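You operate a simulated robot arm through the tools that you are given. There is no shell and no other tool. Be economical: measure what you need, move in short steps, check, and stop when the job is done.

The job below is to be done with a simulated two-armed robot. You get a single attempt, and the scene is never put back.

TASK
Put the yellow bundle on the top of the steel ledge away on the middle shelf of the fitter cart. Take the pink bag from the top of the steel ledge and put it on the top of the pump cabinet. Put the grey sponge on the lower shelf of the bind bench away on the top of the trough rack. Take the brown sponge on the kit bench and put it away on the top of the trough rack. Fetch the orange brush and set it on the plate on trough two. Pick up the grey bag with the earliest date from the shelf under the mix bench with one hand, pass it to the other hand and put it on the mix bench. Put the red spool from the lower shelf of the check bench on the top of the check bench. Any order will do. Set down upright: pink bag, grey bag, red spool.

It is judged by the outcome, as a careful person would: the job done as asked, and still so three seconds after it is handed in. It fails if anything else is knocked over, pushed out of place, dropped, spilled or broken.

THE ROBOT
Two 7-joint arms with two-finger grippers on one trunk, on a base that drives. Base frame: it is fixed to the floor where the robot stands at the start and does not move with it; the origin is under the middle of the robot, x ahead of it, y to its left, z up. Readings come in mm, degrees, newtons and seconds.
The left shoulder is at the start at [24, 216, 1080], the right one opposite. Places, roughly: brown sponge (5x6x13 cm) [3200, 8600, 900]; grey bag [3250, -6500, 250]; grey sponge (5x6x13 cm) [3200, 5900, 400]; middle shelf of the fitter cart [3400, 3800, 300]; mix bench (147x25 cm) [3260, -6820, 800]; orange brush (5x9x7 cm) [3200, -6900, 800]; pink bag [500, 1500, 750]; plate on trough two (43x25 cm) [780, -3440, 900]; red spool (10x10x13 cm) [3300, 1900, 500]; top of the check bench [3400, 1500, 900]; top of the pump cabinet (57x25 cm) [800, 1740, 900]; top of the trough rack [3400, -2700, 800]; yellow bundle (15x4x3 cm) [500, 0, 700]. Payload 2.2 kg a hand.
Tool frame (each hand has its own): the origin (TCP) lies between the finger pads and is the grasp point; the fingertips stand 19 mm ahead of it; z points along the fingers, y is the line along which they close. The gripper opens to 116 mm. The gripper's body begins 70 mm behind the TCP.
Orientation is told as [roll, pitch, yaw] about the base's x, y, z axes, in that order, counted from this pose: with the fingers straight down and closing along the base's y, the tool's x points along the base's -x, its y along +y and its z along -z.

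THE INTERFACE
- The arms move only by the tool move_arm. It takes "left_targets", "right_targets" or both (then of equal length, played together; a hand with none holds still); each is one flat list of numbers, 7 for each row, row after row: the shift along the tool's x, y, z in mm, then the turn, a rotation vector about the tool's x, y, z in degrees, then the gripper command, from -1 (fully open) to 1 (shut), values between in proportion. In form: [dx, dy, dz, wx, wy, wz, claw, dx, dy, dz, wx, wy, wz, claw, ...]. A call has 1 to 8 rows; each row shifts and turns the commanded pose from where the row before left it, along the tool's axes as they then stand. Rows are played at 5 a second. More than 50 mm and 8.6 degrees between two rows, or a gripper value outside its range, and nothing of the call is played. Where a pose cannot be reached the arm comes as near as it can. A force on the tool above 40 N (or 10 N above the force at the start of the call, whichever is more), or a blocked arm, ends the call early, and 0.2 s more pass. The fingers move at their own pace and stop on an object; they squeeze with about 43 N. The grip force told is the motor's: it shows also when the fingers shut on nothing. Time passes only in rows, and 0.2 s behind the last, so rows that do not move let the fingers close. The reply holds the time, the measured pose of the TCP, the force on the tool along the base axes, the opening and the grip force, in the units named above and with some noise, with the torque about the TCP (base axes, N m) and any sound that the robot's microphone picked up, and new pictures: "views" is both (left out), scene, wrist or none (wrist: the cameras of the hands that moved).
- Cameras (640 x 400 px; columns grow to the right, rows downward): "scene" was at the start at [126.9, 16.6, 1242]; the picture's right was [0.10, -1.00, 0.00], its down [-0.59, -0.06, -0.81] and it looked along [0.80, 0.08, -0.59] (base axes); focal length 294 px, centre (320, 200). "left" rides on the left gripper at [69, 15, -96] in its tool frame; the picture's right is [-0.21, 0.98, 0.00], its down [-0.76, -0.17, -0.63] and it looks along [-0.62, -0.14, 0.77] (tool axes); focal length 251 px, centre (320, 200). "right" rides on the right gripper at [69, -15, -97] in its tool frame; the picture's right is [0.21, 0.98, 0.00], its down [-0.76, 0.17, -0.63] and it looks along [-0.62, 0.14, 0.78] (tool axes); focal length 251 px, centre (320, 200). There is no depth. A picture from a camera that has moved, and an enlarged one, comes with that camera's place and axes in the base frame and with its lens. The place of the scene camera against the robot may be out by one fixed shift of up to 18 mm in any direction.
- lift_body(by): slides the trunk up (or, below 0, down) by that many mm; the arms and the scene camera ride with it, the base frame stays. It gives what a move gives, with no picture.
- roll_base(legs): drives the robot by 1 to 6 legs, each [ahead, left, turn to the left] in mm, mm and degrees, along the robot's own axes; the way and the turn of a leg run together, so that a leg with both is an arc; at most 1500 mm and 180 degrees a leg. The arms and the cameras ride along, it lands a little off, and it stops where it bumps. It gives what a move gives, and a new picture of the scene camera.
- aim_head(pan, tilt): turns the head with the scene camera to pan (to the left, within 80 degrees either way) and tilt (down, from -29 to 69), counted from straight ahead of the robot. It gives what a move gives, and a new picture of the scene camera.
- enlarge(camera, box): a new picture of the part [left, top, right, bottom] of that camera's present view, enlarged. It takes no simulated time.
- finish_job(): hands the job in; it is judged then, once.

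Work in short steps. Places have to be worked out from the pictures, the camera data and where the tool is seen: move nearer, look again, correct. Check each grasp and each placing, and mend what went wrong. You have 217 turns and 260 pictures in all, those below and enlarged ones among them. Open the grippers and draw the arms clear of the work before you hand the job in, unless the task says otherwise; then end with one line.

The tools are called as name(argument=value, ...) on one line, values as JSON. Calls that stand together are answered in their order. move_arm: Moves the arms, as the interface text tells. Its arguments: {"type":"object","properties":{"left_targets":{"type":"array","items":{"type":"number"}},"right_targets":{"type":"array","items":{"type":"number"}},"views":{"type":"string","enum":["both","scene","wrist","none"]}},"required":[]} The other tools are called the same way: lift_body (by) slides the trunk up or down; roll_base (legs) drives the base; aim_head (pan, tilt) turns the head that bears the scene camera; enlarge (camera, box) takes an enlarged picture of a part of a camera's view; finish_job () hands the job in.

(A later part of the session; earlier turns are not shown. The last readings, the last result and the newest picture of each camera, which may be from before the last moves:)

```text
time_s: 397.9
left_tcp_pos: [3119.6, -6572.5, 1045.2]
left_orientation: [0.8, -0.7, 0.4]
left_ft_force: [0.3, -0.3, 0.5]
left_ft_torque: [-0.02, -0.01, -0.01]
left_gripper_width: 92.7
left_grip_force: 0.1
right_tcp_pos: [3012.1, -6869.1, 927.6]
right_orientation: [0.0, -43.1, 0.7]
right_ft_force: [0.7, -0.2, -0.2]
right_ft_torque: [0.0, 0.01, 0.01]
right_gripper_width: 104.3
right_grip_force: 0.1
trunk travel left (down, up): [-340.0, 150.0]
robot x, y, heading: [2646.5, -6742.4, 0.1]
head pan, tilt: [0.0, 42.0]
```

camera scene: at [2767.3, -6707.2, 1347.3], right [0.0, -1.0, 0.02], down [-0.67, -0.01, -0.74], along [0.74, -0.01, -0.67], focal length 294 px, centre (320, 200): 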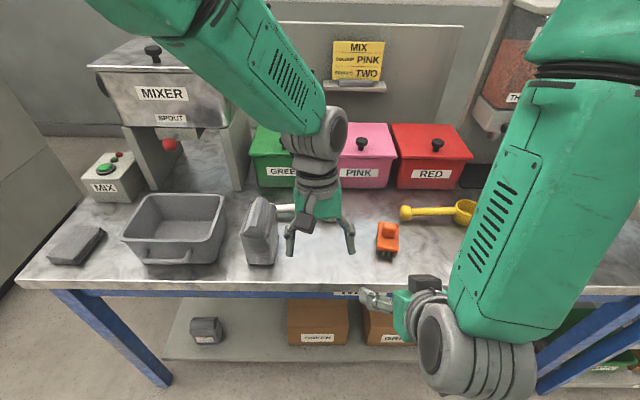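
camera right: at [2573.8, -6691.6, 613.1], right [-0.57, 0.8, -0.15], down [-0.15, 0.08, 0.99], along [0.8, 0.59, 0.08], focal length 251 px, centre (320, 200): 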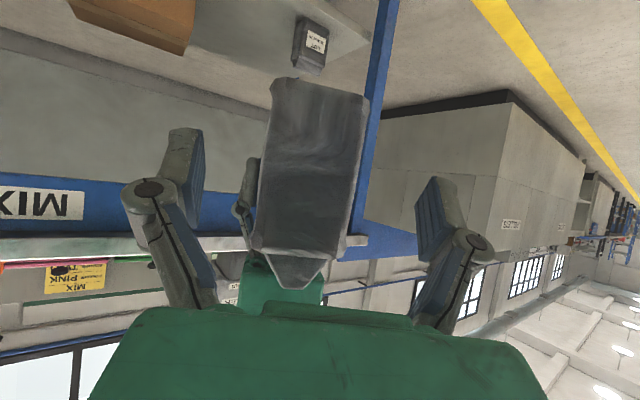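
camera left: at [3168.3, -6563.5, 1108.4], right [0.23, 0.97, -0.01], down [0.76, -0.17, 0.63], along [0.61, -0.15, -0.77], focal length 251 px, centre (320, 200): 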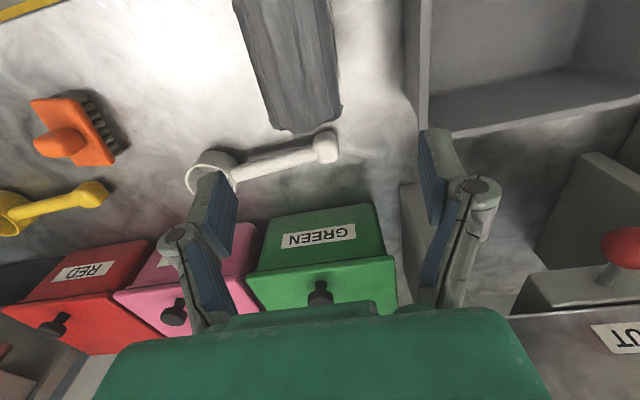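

Now the right hand to vertical, then over the brush at ≈[3205, −6868].

move_arm(right_targets=[0, 0, 0, 0, 8, 0, -0.6, 0, 0, 0, 0, 8, 0, -0.6, 0, 0, 0, 0, 8, 0, -0.6, 0, 0, 0, 0, 8, 0, -0.6, 0, 0, 0, 0, 8, 0, -0.6, 0, 0, -30, 0, 3, 0, -0.6, 0, 0, 0, 0, 0, 0, -0.6], views="none")

move_arm(right_targets=[-45, 0, 0, 0, 0, 0, -0.6, -45, 0, 0, 0, 0, 0, -0.6, -45, 0, 0, 0, 0, 0, -0.6, -45, 0, 0, 0, 0, 0, -0.6, 0, 0, 0, 0, 0, 0, -0.6, 0, 0, 0, 0, 0, 0, -0.6], views="both")

```text
time_s: 399.5
left_tcp_pos: [3119.3, -6592.7, 1048.3]
left_orientation: [1.6, -0.7, 0.1]
left_ft_force: [-0.7, 0.0, -0.4]
left_ft_torque: [0.03, 0.03, 0.0]
left_gripper_width: 92.8
left_grip_force: 0.1
right_tcp_pos: [3015.1, -6886.9, 960.6]
right_orientation: [3.0, 0.0, -1.3]
right_ft_force: [-1.2, -0.6, 0.9]
right_ft_torque: [0.05, -0.01, -0.01]
right_gripper_width: 92.7
right_grip_force: 0.0
trunk travel left (down, up): [-340.0, 150.0]
robot x, y, heading: [2637.8, -6744.6, 0.1]
head pan, tilt: [0.0, 42.0]
```

```text
time_s: 400.9
left_tcp_pos: [3118.8, -6576.1, 1044.2]
left_orientation: [0.8, -0.6, 0.1]
left_ft_force: [0.3, 0.0, -0.3]
left_ft_torque: [-0.01, -0.02, 0.01]
left_gripper_width: 93.1
left_grip_force: 0.1
right_tcp_pos: [3188.2, -6871.1, 957.6]
right_orientation: [0.1, 0.0, 0.7]
right_ft_force: [-0.3, 0.5, -0.3]
right_ft_torque: [0.03, 0.02, -0.04]
right_gripper_width: 92.7
right_grip_force: 0.0
trunk travel left (down, up): [-340.0, 150.0]
robot x, y, heading: [2643.7, -6742.0, -0.1]
head pan, tilt: [0.0, 42.0]
camera scene: at [2766.8, -6721.8, 1347.6], right [0.0, -1.0, 0.01], down [-0.67, -0.01, -0.74], along [0.74, -0.01, -0.67], focal length 294 px, centre (320, 200)
camera right: at [3119.1, -6889.1, 1054.0], right [-0.23, 0.97, 0.0], down [0.75, 0.18, 0.63], along [0.62, 0.14, -0.77], focal length 251 px, centre (320, 200)
```

scene: 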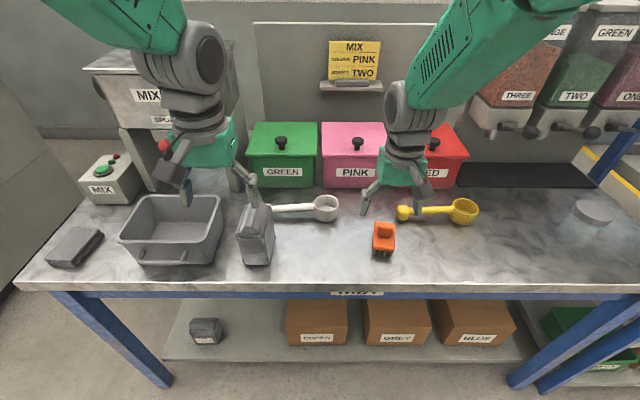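
right: 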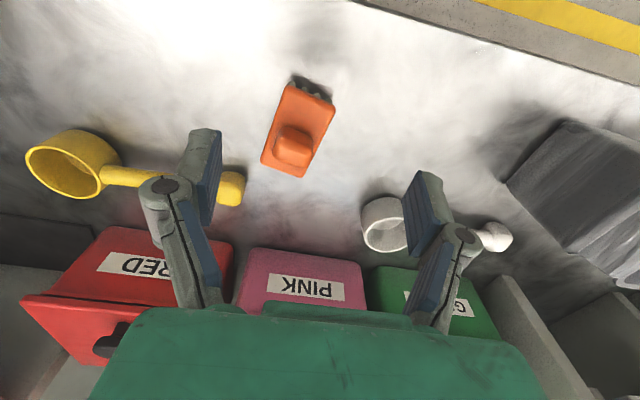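

The brush centre by wrist camera ≈[3214, −6889]. Shift and descend to z≈850.

move_arm(right_targets=[-13, -9, 20, 0, 0, 0, -0.5, -13, -9, 30, 0, 0, 0, -0.5, 0, 0, 25, 0, 0, 0, -0.5, 0, 0, 20, 0, 0, 0, -0.5, 0, 0, 0, 0, 0, 0, -0.5, 0, 0, 0, 0, 0, 0, -0.5], views="wrist")

```text
time_s: 402.3
left_tcp_pos: [3118.9, -6571.9, 1046.5]
left_orientation: [0.7, -0.7, 0.3]
left_ft_force: [0.1, 0.0, 0.6]
left_ft_torque: [-0.08, 0.0, 0.0]
left_gripper_width: 92.8
left_grip_force: 0.0
right_tcp_pos: [3216.4, -6883.4, 863.6]
right_orientation: [0.0, -0.1, 0.9]
right_ft_force: [-0.5, 0.2, 0.6]
right_ft_torque: [-0.06, 0.0, -0.01]
right_gripper_width: 86.9
right_grip_force: 0.2
trunk travel left (down, up): [-340.0, 150.0]
robot x, y, heading: [2641.2, -6737.2, -0.1]
head pan, tilt: [0.0, 42.0]
camera right: at [3148.2, -6901.2, 959.8], right [-0.23, 0.97, 0.0], down [0.75, 0.18, 0.63], along [0.62, 0.14, -0.77], focal length 251 px, centre (320, 200)
```

right: 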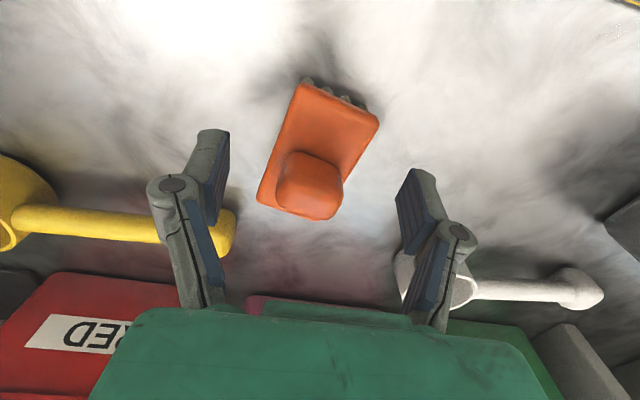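

Centred. Lower 24 mm more and close.

move_arm(right_targets=[0, 0, 12, 0, 0, 0, -0.5, 0, 0, 12, 0, 0, 0, -0.5, 0, 0, 0, 0, 0, 0, -0.5, 0, 0, 0, 0, 0, 0, 1, 0, 0, 0, 0, 0, 0, 1, 0, 0, 0, 0, 0, 0, 1], views="wrist")

```text
time_s: 403.7
left_tcp_pos: [3119.6, -6587.8, 1047.5]
left_orientation: [1.4, -0.7, 0.0]
left_ft_force: [-0.2, -0.8, 0.4]
left_ft_torque: [0.05, 0.05, 0.0]
left_gripper_width: 92.9
left_grip_force: 0.0
right_tcp_pos: [3217.2, -6895.1, 838.6]
right_orientation: [0.6, -0.1, 0.7]
right_ft_force: [-0.4, 1.6, 1.5]
right_ft_torque: [-0.01, 0.11, -0.06]
right_gripper_width: 49.4
right_grip_force: 42.9
trunk travel left (down, up): [-340.0, 150.0]
robot x, y, heading: [2642.8, -6743.9, 0.1]
head pan, tilt: [0.0, 42.0]
camera right: at [3147.7, -6913.4, 933.9], right [-0.23, 0.97, 0.01], down [0.75, 0.17, 0.64], along [0.62, 0.15, -0.77], focal length 251 px, centre (320, 200)
```

right: 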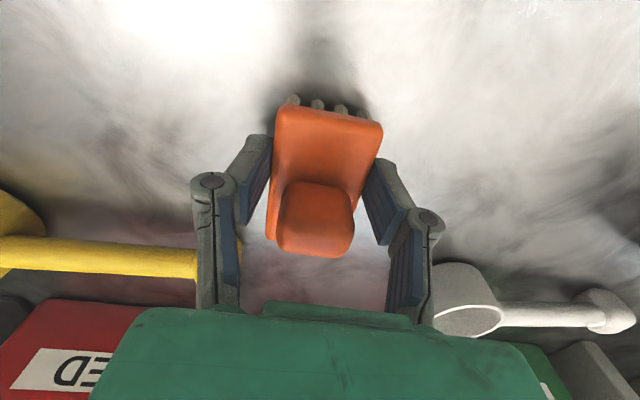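

Brush gripped (49 mm). Lift it, back away from the bench.

move_arm(right_targets=[0, 0, -10, 0, 0, 0, 1, 0, 0, -40, 0, 0, 0, 1, 0, 0, -45, 0, 0, 0, 1, 0, 0, -45, 0, 0, 0, 1, 20, 0, -20, 0, 0, 0, 1], views="none")

roll_base(legs=[[-600, 0, 0]])

```text
time_s: 404.9
left_tcp_pos: [3117.0, -6577.2, 1047.5]
left_orientation: [0.9, -0.8, 0.2]
left_ft_force: [0.3, -0.1, -0.7]
left_ft_torque: [0.02, -0.01, 0.02]
left_gripper_width: 92.6
left_grip_force: 0.0
right_tcp_pos: [3196.9, -6885.9, 1001.8]
right_orientation: [0.2, -0.1, 0.7]
right_ft_force: [-0.5, 0.0, -1.3]
right_ft_torque: [0.02, -0.01, -0.02]
right_gripper_width: 49.1
right_grip_force: 43.2
trunk travel left (down, up): [-340.0, 150.0]
robot x, y, heading: [2642.3, -6741.4, -0.0]
head pan, tilt: [0.0, 42.0]
```

```text
time_s: 408.4
left_tcp_pos: [2490.6, -6574.7, 1045.3]
left_orientation: [1.1, -0.6, 0.9]
left_ft_force: [-0.2, -0.5, -0.3]
left_ft_torque: [0.02, 0.0, 0.02]
left_gripper_width: 92.8
left_grip_force: 0.0
right_tcp_pos: [2573.2, -6883.0, 999.8]
right_orientation: [0.2, -0.1, 1.4]
right_ft_force: [0.0, -0.2, -1.4]
right_ft_torque: [-0.02, 0.05, 0.01]
right_gripper_width: 49.6
right_grip_force: 43.2
trunk travel left (down, up): [-340.0, 150.0]
robot x, y, heading: [2015.6, -6739.9, 0.2]
head pan, tilt: [0.0, 42.0]
camera scene: at [2140.5, -6736.1, 1347.6], right [0.01, -1.0, 0.0], down [-0.67, 0.0, -0.74], along [0.74, 0.01, -0.67], focal length 294 px, centre (320, 200)
```

scene: 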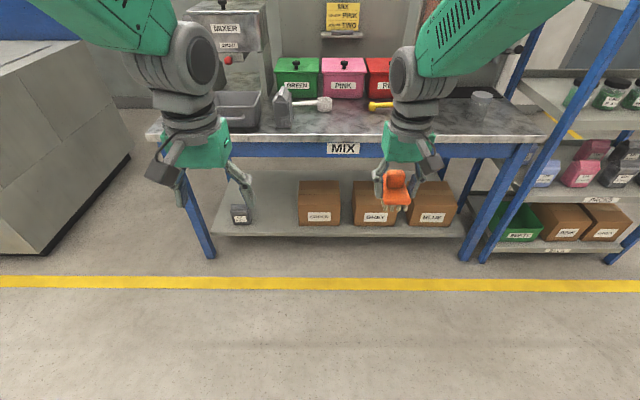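

I turn around (left 150°) to view the far side and find a way to the ledge side.

roll_base(legs=[[0, 0, 150]])

aim_head(pan=0, tilt=12)

```text
time_s: 415.1
left_tcp_pos: [1521.1, -6667.6, 1046.4]
left_orientation: [1.0, -0.8, 152.4]
left_ft_force: [-0.7, 0.3, 0.2]
left_ft_torque: [0.01, 0.01, 0.01]
left_gripper_width: 92.6
left_grip_force: 0.0
right_tcp_pos: [1595.8, -6357.0, 1001.4]
right_orientation: [0.1, -0.3, 153.0]
right_ft_force: [0.9, 0.0, -1.5]
right_ft_torque: [0.02, -0.06, -0.03]
right_gripper_width: 49.1
right_grip_force: 43.2
trunk travel left (down, up): [-340.0, 150.0]
robot x, y, heading: [2010.9, -6743.3, 152.2]
head pan, tilt: [0.0, 42.0]
camera scene: at [1898.9, -6675.7, 1347.6], right [0.47, 0.88, 0.0], down [0.59, -0.31, -0.74], along [-0.65, 0.35, -0.67], focal length 294 px, centre (320, 200)
```

scene: 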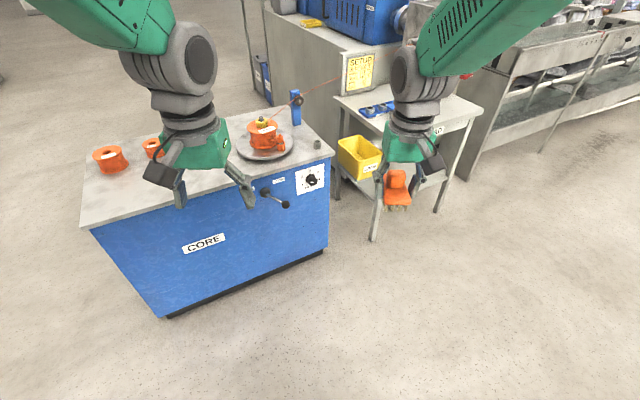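

```text
time_s: 416.0
left_tcp_pos: [1524.0, -6669.0, 1049.4]
left_orientation: [0.9, -1.0, 152.4]
left_ft_force: [-0.1, 0.2, -1.4]
left_ft_torque: [0.0, 0.01, 0.01]
left_gripper_width: 92.8
left_grip_force: 0.1
right_tcp_pos: [1598.3, -6358.9, 1002.3]
right_orientation: [0.1, -0.5, 152.9]
right_ft_force: [0.3, 0.1, -1.0]
right_ft_torque: [0.02, -0.04, 0.0]
right_gripper_width: 49.2
right_grip_force: 42.8
trunk travel left (down, up): [-340.0, 150.0]
robot x, y, heading: [2014.6, -6743.7, 152.0]
head pan, tilt: [0.0, 12.0]
camera scene: at [1890.3, -6671.1, 1394.9], right [0.47, 0.88, 0.0], down [0.19, -0.1, -0.98], along [-0.86, 0.46, -0.21], focal length 294 px, centre (320, 200)
```

scene: 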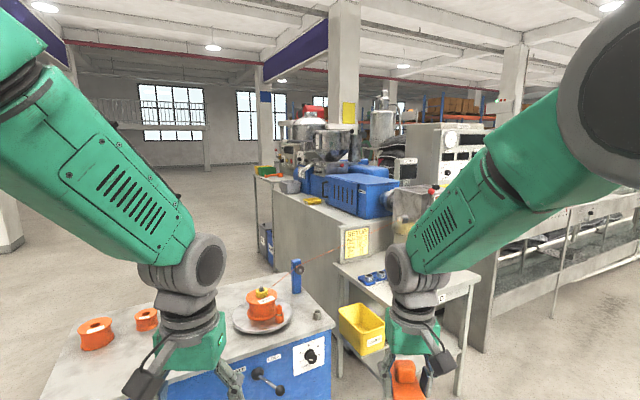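

The CORE bench spans y −7006…−6158 at x<970; the way around its end (y<−7050) looks open. I turn to face −x, strafe to y≈−7650, and drive across.

roll_base(legs=[[0, 0, 28], [0, 900, 0], [1200, 0, 0]])

aim_head(pan=-35, tilt=15)

```text
time_s: 427.7
left_tcp_pos: [380.9, -7841.3, 1048.5]
left_orientation: [0.7, -1.0, -178.0]
left_ft_force: [-0.2, -0.8, -0.1]
left_ft_torque: [0.02, 0.03, 0.01]
left_gripper_width: 92.7
left_grip_force: 0.0
right_tcp_pos: [291.2, -7535.8, 1004.6]
right_orientation: [-0.1, -0.6, -177.5]
right_ft_force: [1.0, 0.2, -1.2]
right_ft_torque: [0.06, -0.02, -0.01]
right_gripper_width: 49.3
right_grip_force: 43.0
trunk travel left (down, up): [-340.0, 150.0]
robot x, y, heading: [840.7, -7662.3, -178.4]
head pan, tilt: [0.0, 12.0]
camera scene: at [703.3, -7658.2, 1395.0], right [-0.03, 1.0, 0.0], down [0.21, 0.01, -0.98], along [-0.98, -0.03, -0.21], focal length 294 px, centre (320, 200)
```

scene: 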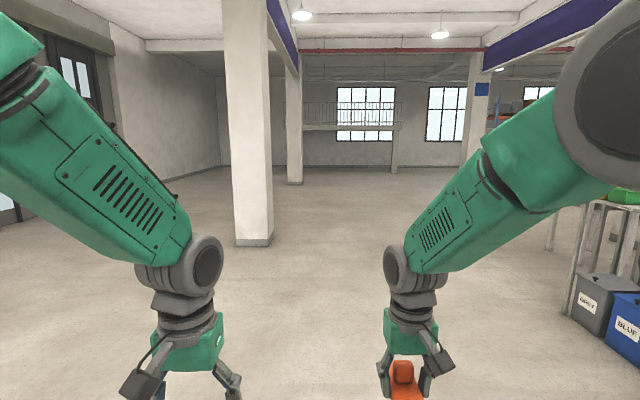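

```text
time_s: 428.7
left_tcp_pos: [384.1, -7845.7, 1049.7]
left_orientation: [0.5, -1.1, -178.0]
left_ft_force: [-0.3, 0.7, 1.0]
left_ft_torque: [0.02, 0.03, 0.0]
left_gripper_width: 92.8
left_grip_force: 0.3
right_tcp_pos: [295.2, -7539.9, 1006.0]
right_orientation: [-0.2, -0.7, -177.4]
right_ft_force: [0.1, -0.6, -0.8]
right_ft_torque: [0.0, 0.0, 0.0]
right_gripper_width: 49.3
right_grip_force: 42.9
trunk travel left (down, up): [-340.0, 150.0]
robot x, y, heading: [842.6, -7658.7, -178.5]
head pan, tilt: [-35.0, 15.0]
camera scene: at [718.6, -7609.5, 1390.4], right [0.55, 0.84, 0.01], down [0.22, -0.14, -0.97], along [-0.81, 0.53, -0.26], focal length 294 px, centre (320, 200)
```

scene: 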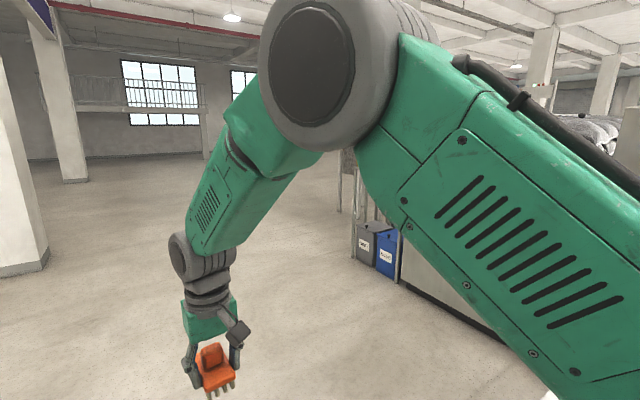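

Open floor ahead; a machine block stands at y≈−5600 for x −1300…0. I continue to x≈−1800, then turn to face +y.

roll_base(legs=[[0, 0, -1.5], [1400, 0, 0], [1200, 0, 0], [0, 0, -90]])

aim_head(pan=0, tilt=12)

```text
time_s: 445.5
left_tcp_pos: [-1918.3, -7192.6, 1050.2]
left_orientation: [0.8, -1.2, 91.2]
left_ft_force: [0.1, 0.0, 0.3]
left_ft_torque: [-0.03, 0.02, 0.02]
left_gripper_width: 92.7
left_grip_force: 0.0
right_tcp_pos: [-1610.9, -7107.3, 1005.9]
right_orientation: [0.0, -0.6, 91.8]
right_ft_force: [0.1, -0.4, -1.8]
right_ft_torque: [-0.01, -0.03, 0.01]
right_gripper_width: 49.3
right_grip_force: 42.8
trunk travel left (down, up): [-340.0, 150.0]
robot x, y, heading: [-1741.2, -7657.1, 90.9]
head pan, tilt: [-35.0, 15.0]
camera scene: at [-1695.1, -7526.5, 1390.2], right [0.83, -0.56, 0.0], down [-0.14, -0.22, -0.97], along [0.54, 0.8, -0.26], focal length 294 px, centre (320, 200)
```

scene: 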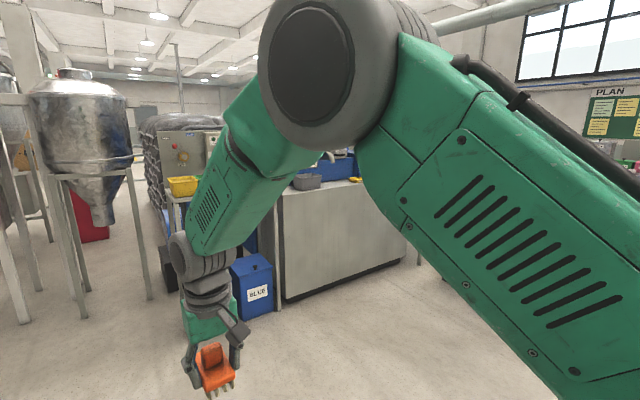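

```text
time_s: 446.5
left_tcp_pos: [-1917.3, -7195.9, 1051.5]
left_orientation: [0.8, -1.4, 91.3]
left_ft_force: [-0.6, -0.5, -0.7]
left_ft_torque: [0.01, 0.01, 0.02]
left_gripper_width: 92.6
left_grip_force: 0.0
right_tcp_pos: [-1609.4, -7110.8, 1006.8]
right_orientation: [0.1, -0.8, 91.7]
right_ft_force: [1.0, -0.3, -0.9]
right_ft_torque: [-0.02, 0.05, 0.03]
right_gripper_width: 49.4
right_grip_force: 43.3
trunk travel left (down, up): [-340.0, 150.0]
robot x, y, heading: [-1745.3, -7654.7, 90.8]
head pan, tilt: [0.0, 12.0]
camera scene: at [-1748.6, -7510.4, 1395.0], right [1.0, 0.01, 0.0], down [0.0, -0.21, -0.98], along [-0.01, 0.98, -0.21], focal length 294 px, centre (320, 200)
```

scene: 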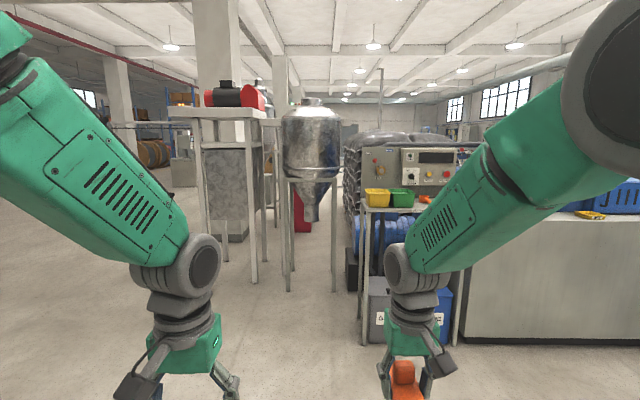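

This side is blocked by hoppers, but the troughs' aisle-side legs were at x≈950, so trough two's plate (x 655–905) can be reached from the main aisle facing −x. I go back: strafe +x to x≈1700.

roll_base(legs=[[0, 0, -0.8], [0, -1450, 0], [0, -1450, 0], [0, -550, 0]])

```text
time_s: 463.4
left_tcp_pos: [1482.9, -7224.3, 1050.0]
left_orientation: [0.1, -1.4, 90.0]
left_ft_force: [-0.9, 0.4, -0.8]
left_ft_torque: [0.01, -0.07, 0.02]
left_gripper_width: 92.6
left_grip_force: 0.1
right_tcp_pos: [1793.1, -7147.4, 1007.8]
right_orientation: [-0.7, -0.9, 90.4]
right_ft_force: [-0.7, -0.2, 0.0]
right_ft_torque: [0.03, -0.11, 0.0]
right_gripper_width: 49.1
right_grip_force: 43.0
trunk travel left (down, up): [-340.0, 150.0]
robot x, y, heading: [1659.1, -7684.0, 89.3]
head pan, tilt: [0.0, 12.0]
camera scene: at [1636.1, -7542.6, 1394.8], right [1.0, -0.01, 0.01], down [0.01, -0.21, -0.98], along [0.01, 0.98, -0.21], focal length 294 px, centre (320, 200)
```

scene: 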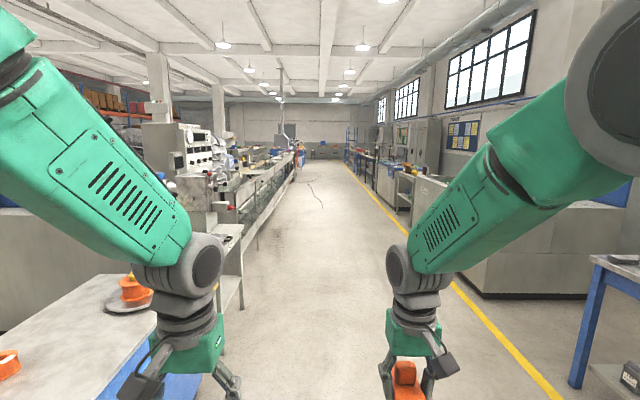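

The main aisle with the troughs on the left is clear. I drive up to y≈−3600 and turn to face −x.

roll_base(legs=[[0, 0, 0.7], [1400, 0, 0], [1400, -60, 0], [1270, 0, 0], [0, 0, 90]])

aim_head(pan=0, tilt=25)

```text
time_s: 487.2
left_tcp_pos: [1445.1, -3730.9, 1053.1]
left_orientation: [1.1, -1.6, 176.5]
left_ft_force: [0.2, 0.7, 0.1]
left_ft_torque: [-0.01, -0.02, 0.02]
left_gripper_width: 93.0
left_grip_force: 0.0
right_tcp_pos: [1383.7, -3418.6, 1008.0]
right_orientation: [0.3, -1.0, 177.1]
right_ft_force: [0.1, 0.4, -0.9]
right_ft_torque: [-0.02, 0.0, 0.0]
right_gripper_width: 49.1
right_grip_force: 43.0
trunk travel left (down, up): [-340.0, 150.0]
robot x, y, heading: [1913.2, -3603.3, 176.2]
head pan, tilt: [0.0, 12.0]
camera scene: at [1771.7, -3589.1, 1395.0], right [0.07, 1.0, 0.0], down [0.21, -0.01, -0.98], along [-0.97, 0.07, -0.21], focal length 294 px, centre (320, 200)
```

scene: 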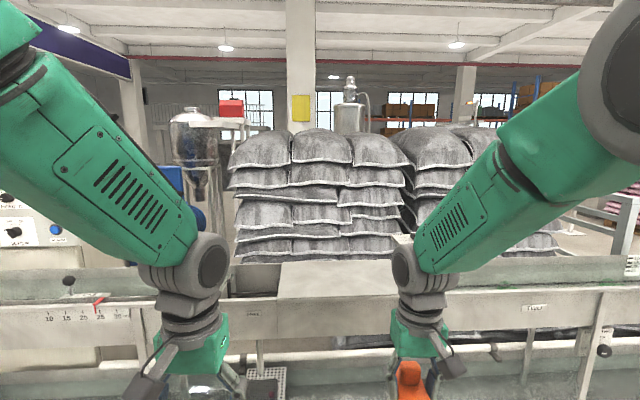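

```text
time_s: 487.9
left_tcp_pos: [1447.1, -3739.5, 1054.4]
left_orientation: [0.9, -1.6, 176.5]
left_ft_force: [-0.4, -0.8, -0.9]
left_ft_torque: [0.06, 0.0, 0.0]
left_gripper_width: 92.8
left_grip_force: 0.0
right_tcp_pos: [1387.4, -3426.4, 1010.7]
right_orientation: [0.0, -1.2, 177.2]
right_ft_force: [0.6, -0.4, -0.1]
right_ft_torque: [0.05, 0.0, -0.03]
right_gripper_width: 49.4
right_grip_force: 42.9
trunk travel left (down, up): [-340.0, 150.0]
robot x, y, heading: [1914.5, -3604.3, 176.4]
head pan, tilt: [0.0, 25.0]
camera scene: at [1772.2, -3603.0, 1373.8], right [0.07, 1.0, 0.01], down [0.43, -0.02, -0.9], along [-0.9, 0.07, -0.43], focal length 294 px, centre (320, 200)
```

scene: 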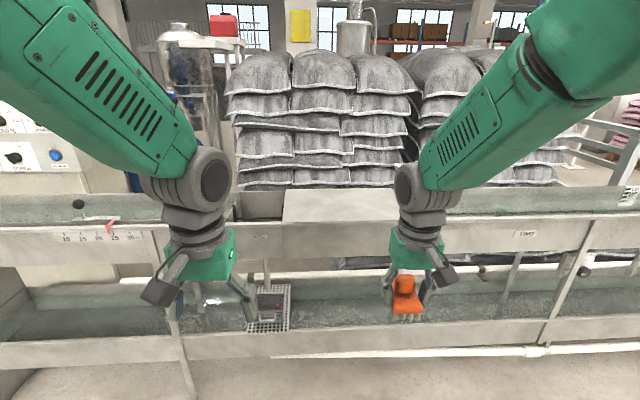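

I see the white plate on the upper trough (x≈690–945, y≈−3250…−3670). I straighten and drive 480 mm closer.

roll_base(legs=[[0, 0, 3.6], [400, 0, 0]])

aim_head(pan=0, tilt=45)

```text
time_s: 490.9
left_tcp_pos: [1056.4, -3730.9, 1059.0]
left_orientation: [2.2, -1.7, 179.5]
left_ft_force: [-0.1, -0.5, 0.2]
left_ft_torque: [-0.07, 0.01, 0.0]
left_gripper_width: 92.7
left_grip_force: 0.1
right_tcp_pos: [978.9, -3424.6, 1008.1]
right_orientation: [1.3, -1.2, -179.9]
right_ft_force: [-0.6, -0.3, -0.7]
right_ft_torque: [-0.04, -0.03, 0.01]
right_gripper_width: 49.2
right_grip_force: 43.1
trunk travel left (down, up): [-340.0, 150.0]
robot x, y, heading: [1513.8, -3594.9, 179.4]
head pan, tilt: [0.0, 25.0]
camera scene: at [1374.8, -3567.0, 1373.9], right [0.01, 1.0, -0.01], down [0.43, -0.02, -0.9], along [-0.9, 0.01, -0.43], focal length 294 px, centre (320, 200)
```

scene: 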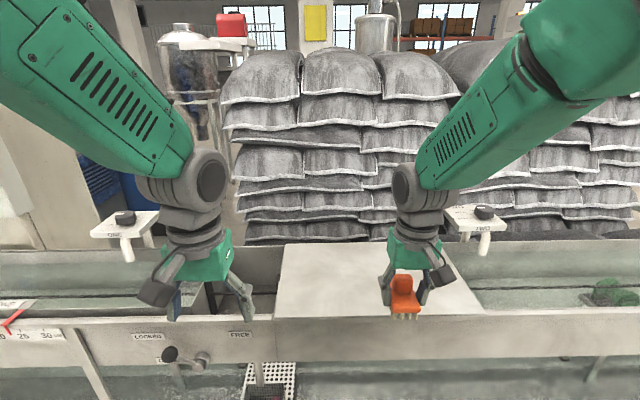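

```text
time_s: 491.7
left_tcp_pos: [1059.4, -3733.7, 1058.5]
left_orientation: [2.0, -1.9, 179.5]
left_ft_force: [-0.4, -0.3, 0.2]
left_ft_torque: [0.0, 0.01, 0.01]
left_gripper_width: 92.7
left_grip_force: 0.1
right_tcp_pos: [982.0, -3426.0, 1009.7]
right_orientation: [1.1, -1.3, -180.1]
right_ft_force: [-0.2, 0.4, -1.6]
right_ft_torque: [-0.02, -0.02, 0.01]
right_gripper_width: 49.5
right_grip_force: 42.6
trunk travel left (down, up): [-340.0, 150.0]
robot x, y, heading: [1513.7, -3590.4, 179.0]
head pan, tilt: [0.0, 45.0]
camera scene: at [1384.9, -3570.9, 1343.4], right [0.01, 1.0, -0.01], down [0.71, -0.02, -0.7], along [-0.7, 0.0, -0.71], focal length 294 px, centre (320, 200)
```

scene: 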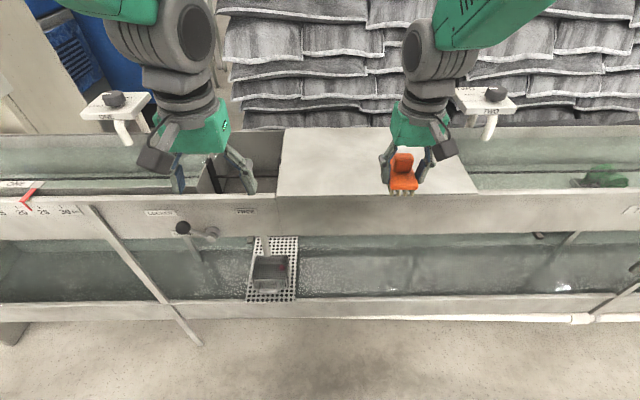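

Plate confirmed: x 665–926, y −3658…−3227. I drive 110 mm closer and extend the arm to x≈800.

roll_base(legs=[[110, 0, 0.5]])

move_arm(right_targets=[-35, 0, 0, 0, 0, 0, 1, -35, 0, 10, 0, 0, 0, 1, 0, 0, 15, 0, 0, 0, 1, 0, 0, 0, 0, 0, 0, 1, 0, 0, 0, 0, 0, 0, 1], views="both")

```text
time_s: 492.9
left_tcp_pos: [950.7, -3754.8, 1057.4]
left_orientation: [1.2, -1.7, -179.8]
left_ft_force: [-0.3, -1.1, 0.5]
left_ft_torque: [0.03, -0.01, 0.01]
left_gripper_width: 92.5
left_grip_force: 0.0
right_tcp_pos: [870.5, -3446.9, 1011.7]
right_orientation: [0.4, -1.2, -179.3]
right_ft_force: [-0.4, -0.1, -1.2]
right_ft_torque: [0.04, 0.0, 0.0]
right_gripper_width: 49.2
right_grip_force: 42.6
trunk travel left (down, up): [-340.0, 150.0]
robot x, y, heading: [1407.7, -3591.0, 179.8]
head pan, tilt: [0.0, 45.0]
camera scene: at [1276.0, -3587.3, 1343.4], right [0.0, 1.0, 0.0], down [0.71, 0.0, -0.7], along [-0.7, 0.0, -0.71], focal length 294 px, centre (320, 200)
```

scene: 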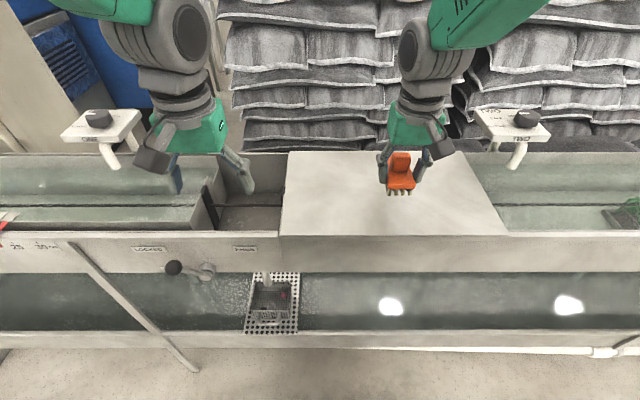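

```text
time_s: 494.1
left_tcp_pos: [952.7, -3760.2, 1057.0]
left_orientation: [1.0, -1.9, -179.8]
left_ft_force: [0.1, 0.1, -0.2]
left_ft_torque: [0.01, -0.04, 0.03]
left_gripper_width: 92.8
left_grip_force: 0.0
right_tcp_pos: [800.7, -3453.8, 988.9]
right_orientation: [0.1, -1.4, -179.2]
right_ft_force: [1.1, -0.9, -1.7]
right_ft_torque: [0.03, -0.02, -0.01]
right_gripper_width: 49.2
right_grip_force: 42.6
trunk travel left (down, up): [-340.0, 150.0]
robot x, y, heading: [1403.1, -3594.3, 179.6]
head pan, tilt: [0.0, 45.0]
camera scene: at [1274.2, -3594.1, 1343.2], right [0.0, 1.0, 0.01], down [0.71, 0.0, -0.7], along [-0.7, 0.01, -0.71], focal length 294 px, centre (320, 200)
camera right: at [872.4, -3438.6, 1082.3], right [0.23, -0.97, 0.0], down [-0.74, -0.17, 0.65], along [-0.63, -0.15, -0.76], focal length 251 px, centre (320, 200)
```

scene: 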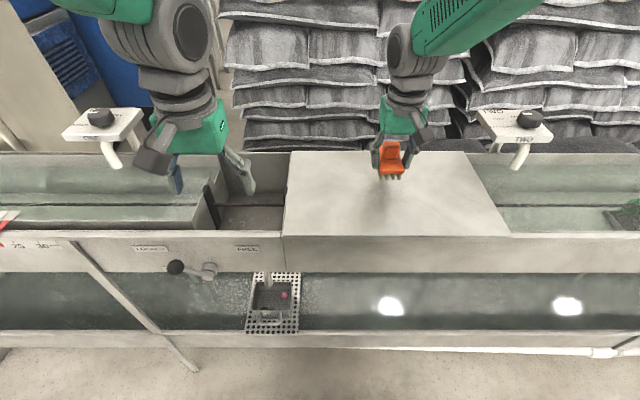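
right: 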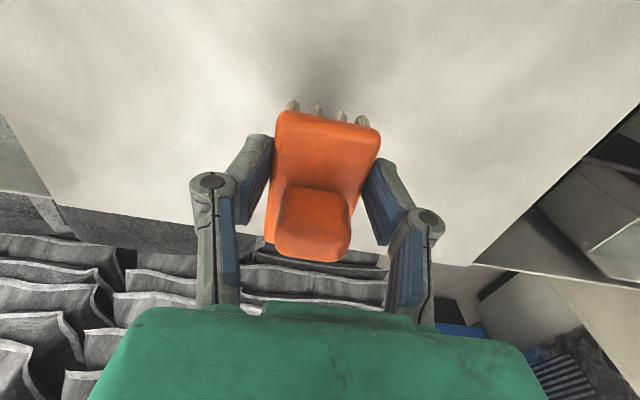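

Well inside the plate. Lower toward contact (~935).

move_arm(right_targets=[0, 0, 25, 0, 1.4, 0, 1, 0, 0, 14, 0, 0, 0, 1, 0, 0, 4, 0, 0, 0, 1, 0, 0, 3, 0, 0, 0, 1, 0, 0, 3, 0, 0, 0, 1, 0, 0, 3, 0, 0, 0, 1, 0, 0, 3, 0, 0, 0, 1, 0, 0, 0, 0, 0, 0, 1], views="scene")

```text
time_s: 495.9
left_tcp_pos: [955.1, -3751.8, 1057.7]
left_orientation: [1.3, -2.0, -179.8]
left_ft_force: [-0.7, 0.8, 0.7]
left_ft_torque: [0.01, -0.01, -0.03]
left_gripper_width: 92.9
left_grip_force: 0.0
right_tcp_pos: [802.8, -3445.8, 936.3]
right_orientation: [0.5, -0.4, -179.3]
right_ft_force: [-3.8, 1.6, 25.5]
right_ft_torque: [-0.03, 0.07, 0.18]
right_gripper_width: 48.7
right_grip_force: 43.7
trunk travel left (down, up): [-340.0, 150.0]
robot x, y, heading: [1402.1, -3595.0, 179.7]
head pan, tilt: [0.0, 45.0]
camera scene: at [1278.6, -3584.6, 1343.8], right [0.0, 1.0, 0.0], down [0.71, 0.0, -0.71], along [-0.71, 0.0, -0.71], focal length 294 px, centre (320, 200)
```

scene: 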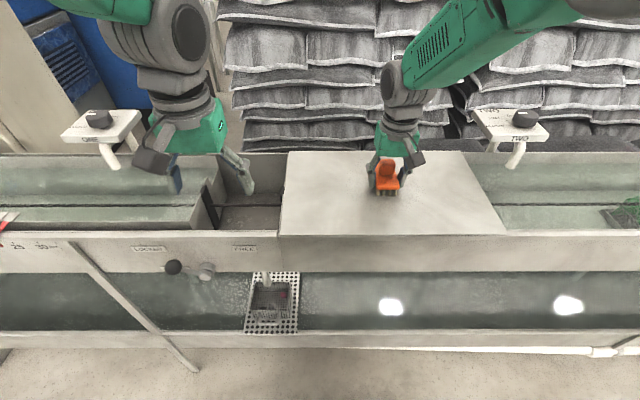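

Contact (25 N). Release and rise.

move_arm(right_targets=[0, 0, -1, 0, 0, 0, 0.3, 0, 0, 0, 0, 0, 0, -0.4, 0, 0, 0, 0, 0, 0, -0.5, 0, 0, -25, 0, 0, 0, -0.5, 0, 0, -40, 0, 0, 0, -0.5, 0, 0, -45, 0, 0, 0, -0.5], views="both")

```text
time_s: 497.3
left_tcp_pos: [954.7, -3753.6, 1058.3]
left_orientation: [1.2, -2.1, -179.8]
left_ft_force: [-0.1, 0.5, -0.4]
left_ft_torque: [0.02, 0.01, -0.01]
left_gripper_width: 92.5
left_grip_force: 0.0
right_tcp_pos: [801.1, -3443.5, 1047.6]
right_orientation: [0.4, 0.0, -179.3]
right_ft_force: [-0.8, -0.2, -0.2]
right_ft_torque: [0.02, -0.02, 0.01]
right_gripper_width: 87.0
right_grip_force: 0.0
trunk travel left (down, up): [-340.0, 150.0]
robot x, y, heading: [1403.6, -3593.2, 180.0]
head pan, tilt: [0.0, 45.0]
camera scene: at [1276.7, -3586.5, 1343.5], right [0.0, 1.0, 0.0], down [0.71, 0.0, -0.7], along [-0.7, 0.0, -0.71], focal length 294 px, centre (320, 200)
camera right: at [870.5, -3427.4, 1143.5], right [0.23, -0.97, 0.01], down [-0.75, -0.17, 0.63], along [-0.62, -0.15, -0.77], focal length 251 px, centre (320, 200)
```

scene: 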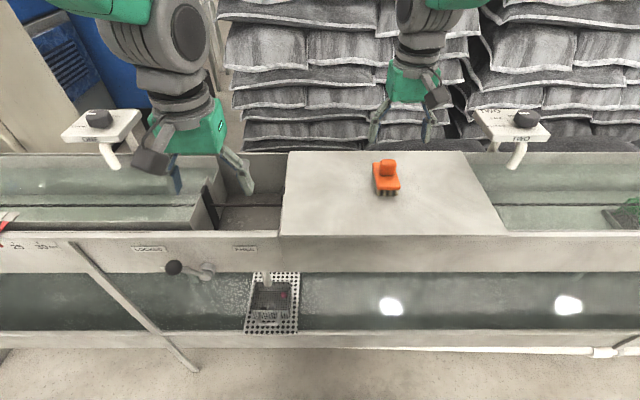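
right: 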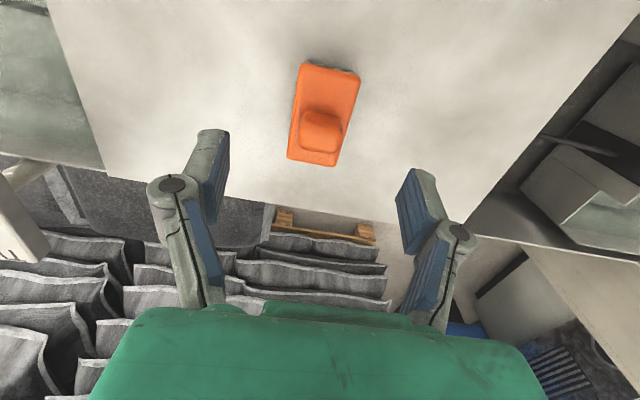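

The brush stands on the plate. Last: the red spool. I back off, turn to face +x, and strafe up the aisle to the check bench (y≈1900).

roll_base(legs=[[-850, 0, 0], [0, 0, -180], [0, 1350, 0], [0, 1350, 0], [0, 1350, 0], [0, 1250, 0]])

aim_head(pan=0, tilt=28)

```text
time_s: 525.9
left_tcp_pos: [3015.7, -1.6, 1065.8]
left_orientation: [2.3, -2.7, -6.4]
left_ft_force: [0.3, -0.9, 0.7]
left_ft_torque: [0.01, 0.04, -0.02]
left_gripper_width: 93.0
left_grip_force: 0.0
right_tcp_pos: [3134.3, -334.1, 1051.6]
right_orientation: [0.7, -0.5, -5.7]
right_ft_force: [-0.2, -1.1, 0.7]
right_ft_torque: [0.04, 0.0, -0.01]
right_gripper_width: 87.0
right_grip_force: 0.1
trunk travel left (down, up): [-340.0, 150.0]
robot x, y, heading: [2562.7, -95.7, -6.3]
head pan, tilt: [0.0, 45.0]
stopped in leg 5: the force on the tool passed its limit at 60 N (the readings are from after the stop); the commanded pose is now the measured one
camera scene: at [2677.3, -126.8, 1343.3], right [-0.11, -0.99, -0.02], down [-0.7, 0.09, -0.7], along [0.7, -0.07, -0.71], focal length 294 px, centre (320, 200)
```

scene: 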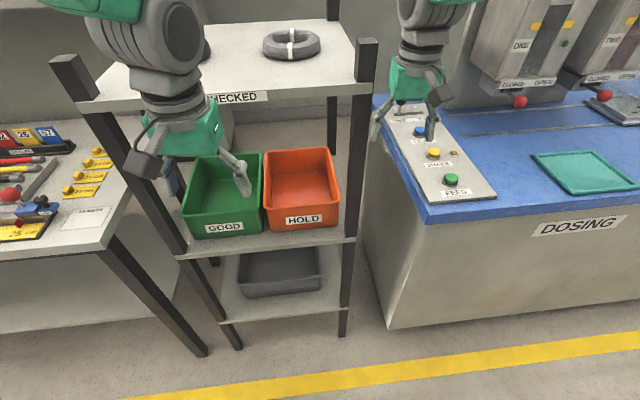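

```text
time_s: 526.7
left_tcp_pos: [3017.4, 4.0, 1063.0]
left_orientation: [1.8, -2.5, -6.3]
left_ft_force: [0.0, 0.6, 0.3]
left_ft_torque: [0.01, 0.01, 0.03]
left_gripper_width: 92.8
left_grip_force: 0.1
right_tcp_pos: [3135.8, -324.8, 1052.5]
right_orientation: [0.4, -0.4, -5.7]
right_ft_force: [0.2, 0.0, 0.3]
right_ft_torque: [0.05, 0.0, 0.0]
right_gripper_width: 87.1
right_grip_force: 0.0
trunk travel left (down, up): [-340.0, 150.0]
robot x, y, heading: [2560.6, -94.3, -6.2]
head pan, tilt: [0.0, 28.0]
camera scene: at [2690.1, -112.3, 1369.0], right [-0.11, -0.99, -0.01], down [-0.47, 0.06, -0.88], along [0.88, -0.1, -0.47], focal length 294 px, centre (320, 200)
```

scene: 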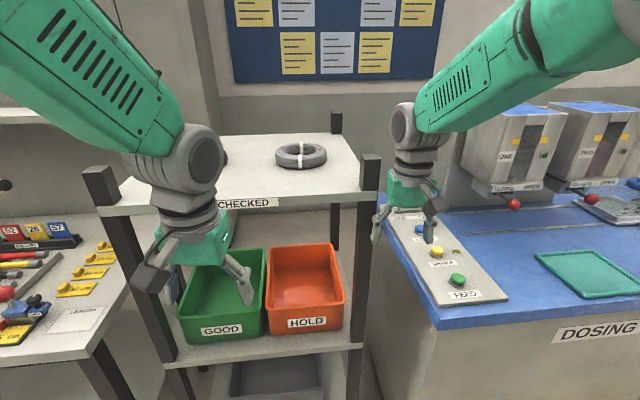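

The heading error drifted me toward the racks and the left hand touched a rack post. I back straight away, fix the heading, and check the rack.

roll_base(legs=[[-450, 0, 0], [0, 0, 6.2]])

```text
time_s: 530.0
left_tcp_pos: [2540.6, 98.2, 1062.9]
left_orientation: [2.1, -2.5, -0.6]
left_ft_force: [0.9, -0.8, 0.0]
left_ft_torque: [0.04, -0.02, -0.01]
left_gripper_width: 92.7
left_grip_force: 0.1
right_tcp_pos: [2693.8, -216.7, 1050.3]
right_orientation: [0.7, -0.3, 0.1]
right_ft_force: [-0.1, -0.4, -0.9]
right_ft_torque: [0.05, 0.01, 0.01]
right_gripper_width: 86.9
right_grip_force: 0.0
trunk travel left (down, up): [-340.0, 150.0]
robot x, y, heading: [2095.1, -44.3, -0.8]
head pan, tilt: [0.0, 28.0]
camera scene: at [2228.3, -45.4, 1369.0], right [-0.01, -1.0, -0.01], down [-0.47, 0.01, -0.88], along [0.88, -0.01, -0.47], focal length 294 px, centre (320, 200)
```

scene: 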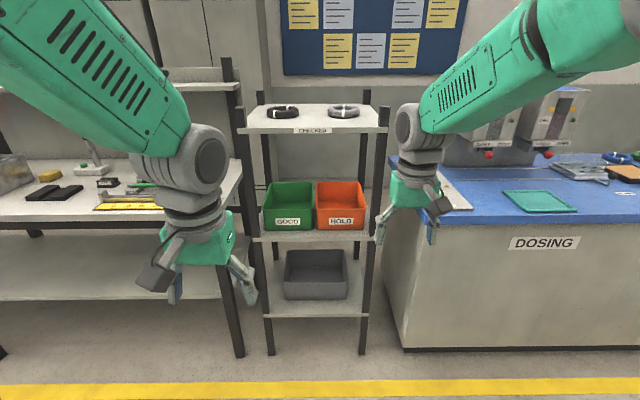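

The rack and its contents look undisturbed. I strafe on to y≈1800 along x≈2130.

roll_base(legs=[[0, 0, 0.9], [20, 900, 0], [0, 850, 0]])

lift_body(by=-300)

aim_head(pan=0, tilt=22)

```text
time_s: 539.2
left_tcp_pos: [2519.2, 1866.5, 1063.6]
left_orientation: [1.5, -2.7, 1.1]
left_ft_force: [0.0, -0.1, 0.0]
left_ft_torque: [-0.01, -0.01, -0.01]
left_gripper_width: 93.0
left_grip_force: 0.1
right_tcp_pos: [2680.1, 1553.5, 1055.1]
right_orientation: [0.1, -0.4, 1.6]
right_ft_force: [0.1, 0.1, 0.1]
right_ft_torque: [-0.04, 0.02, 0.01]
right_gripper_width: 86.7
right_grip_force: 0.0
trunk travel left (down, up): [-340.0, 150.0]
robot x, y, heading: [2083.8, 1701.3, 0.9]
head pan, tilt: [0.0, 28.0]
camera scene: at [2213.8, 1718.5, 1369.1], right [0.02, -1.0, 0.01], down [-0.47, -0.01, -0.88], along [0.88, 0.01, -0.47], focal length 294 px, centre (320, 200)
```

scene: 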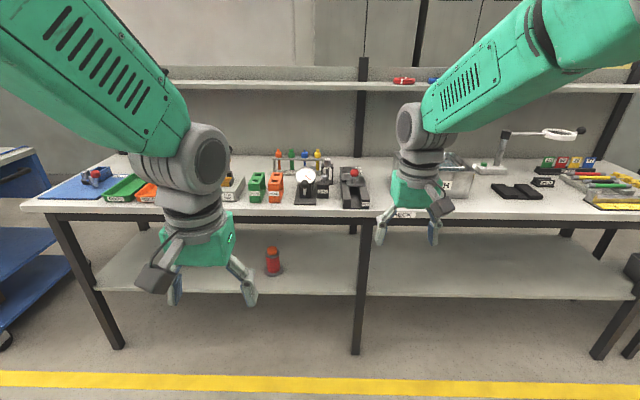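

```text
time_s: 542.2
left_tcp_pos: [2514.6, 1860.1, 765.7]
left_orientation: [1.8, -2.9, 1.1]
left_ft_force: [0.8, -0.6, -0.8]
left_ft_torque: [0.0, -0.02, -0.03]
left_gripper_width: 92.9
left_grip_force: 0.2
right_tcp_pos: [2676.8, 1547.8, 755.3]
right_orientation: [0.3, -0.8, 1.7]
right_ft_force: [-0.3, -1.0, 0.0]
right_ft_torque: [0.0, -0.01, -0.03]
right_gripper_width: 87.1
right_grip_force: 0.0
trunk travel left (down, up): [-40.0, 450.0]
robot x, y, heading: [2086.0, 1701.8, 0.9]
head pan, tilt: [0.0, 28.0]
```

```text
time_s: 542.8
left_tcp_pos: [2515.7, 1859.8, 765.6]
left_orientation: [1.7, -2.8, 1.1]
left_ft_force: [0.2, -0.1, 0.0]
left_ft_torque: [-0.01, -0.02, 0.0]
left_gripper_width: 92.9
left_grip_force: 0.1
right_tcp_pos: [2675.9, 1546.7, 755.0]
right_orientation: [0.5, -0.7, 1.7]
right_ft_force: [-0.6, -0.2, 0.4]
right_ft_torque: [-0.01, -0.02, -0.02]
right_gripper_width: 86.9
right_grip_force: 0.1
trunk travel left (down, up): [-40.0, 450.0]
robot x, y, heading: [2083.7, 1700.0, 1.2]
head pan, tilt: [0.0, 22.0]
camera scene: at [2214.3, 1710.3, 1078.7], right [0.02, -1.0, 0.0], down [-0.38, -0.01, -0.93], along [0.93, 0.02, -0.38], focal length 294 px, centre (320, 200)
```

scene: 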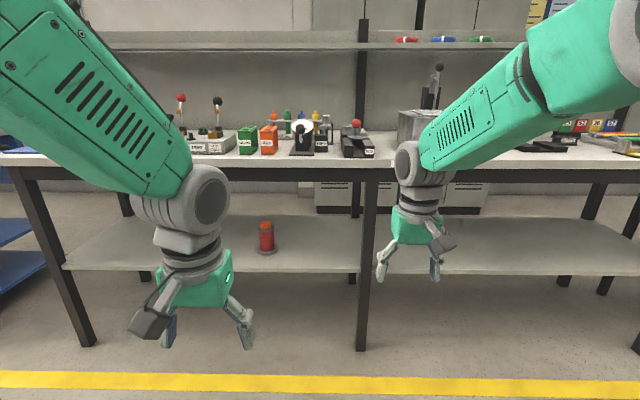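

The red spool stands on the lower shelf at ≈[3231, 1949, 430]. I enlarge it and the bench top.

enlarge(camera="scene", box=[180, 100, 440, 280])

```text
2.22 times, centred on (310, 190) of scene
camera zoom: at [2214.3, 1710.3, 1078.7], right [0.02, -1.0, 0.0], down [-0.38, -0.01, -0.93], along [0.93, 0.02, -0.38], focal length 653 px, centre (342, 222)
```

zoom: 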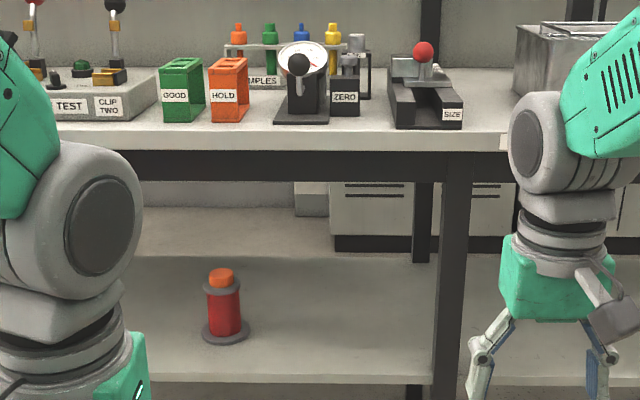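

I drop the trunk fully, tilt the right hand forward, and raise/retract the left hand out of the way.

lift_body(by=-40)

move_arm(left_targets=[20, 0, -40, 0, 0, 0, -0.6, 20, 0, -40, 0, 0, 0, -0.6, 20, 0, -40, 0, 0, 0, -0.6, 10, 0, -40, 0, 0, 0, -0.6, 0, 0, -40, 0, 0, 0, -0.6, 0, 0, -20, 0, 0, 0, -0.6, 0, 0, 0, 0, 0, 0, -0.6, 0, 0, 0, 0, 0, 0, -0.6], right_targets=[40, 0, 0, 0, -4, 0, -0.6, 40, 0, 0, 0, -8, 0, -0.6, 40, 0, 0, 0, -8, 0, -0.6, 20, 0, 0, 0, -8, 0, -0.6, 0, 0, 0, 0, -8, 0, -0.6, 0, 0, 0, 0, -8, 0, -0.6, 0, 0, 0, 0, -8, 0, -0.6, 0, 0, 0, 0, -4, 0, -0.6], views="none")

```text
time_s: 543.7
left_tcp_pos: [2515.1, 1859.9, 725.5]
left_orientation: [1.7, -2.9, 1.1]
left_ft_force: [-0.1, 0.1, 0.8]
left_ft_torque: [-0.02, -0.02, -0.03]
left_gripper_width: 92.8
left_grip_force: 0.0
right_tcp_pos: [2675.9, 1547.0, 715.2]
right_orientation: [0.4, -0.6, 1.7]
right_ft_force: [0.0, -0.2, 0.1]
right_ft_torque: [-0.01, -0.01, 0.02]
right_gripper_width: 87.0
right_grip_force: 0.0
trunk travel left (down, up): [0.0, 490.0]
robot x, y, heading: [2084.7, 1699.6, 0.9]
head pan, tilt: [0.0, 22.0]
```

```text
time_s: 545.5
left_tcp_pos: [2435.4, 1852.7, 942.8]
left_orientation: [1.8, -3.0, 1.1]
left_ft_force: [0.3, 0.1, 0.5]
left_ft_torque: [-0.01, -0.01, -0.02]
left_gripper_width: 92.9
left_grip_force: 0.1
right_tcp_pos: [2543.7, 1544.3, 711.3]
right_orientation: [4.9, -58.1, -3.1]
right_ft_force: [0.5, -0.4, 0.1]
right_ft_torque: [-0.01, 0.04, -0.02]
right_gripper_width: 92.7
right_grip_force: 0.0
trunk travel left (down, up): [0.0, 490.0]
robot x, y, heading: [2078.4, 1700.4, 1.1]
head pan, tilt: [0.0, 22.0]
```

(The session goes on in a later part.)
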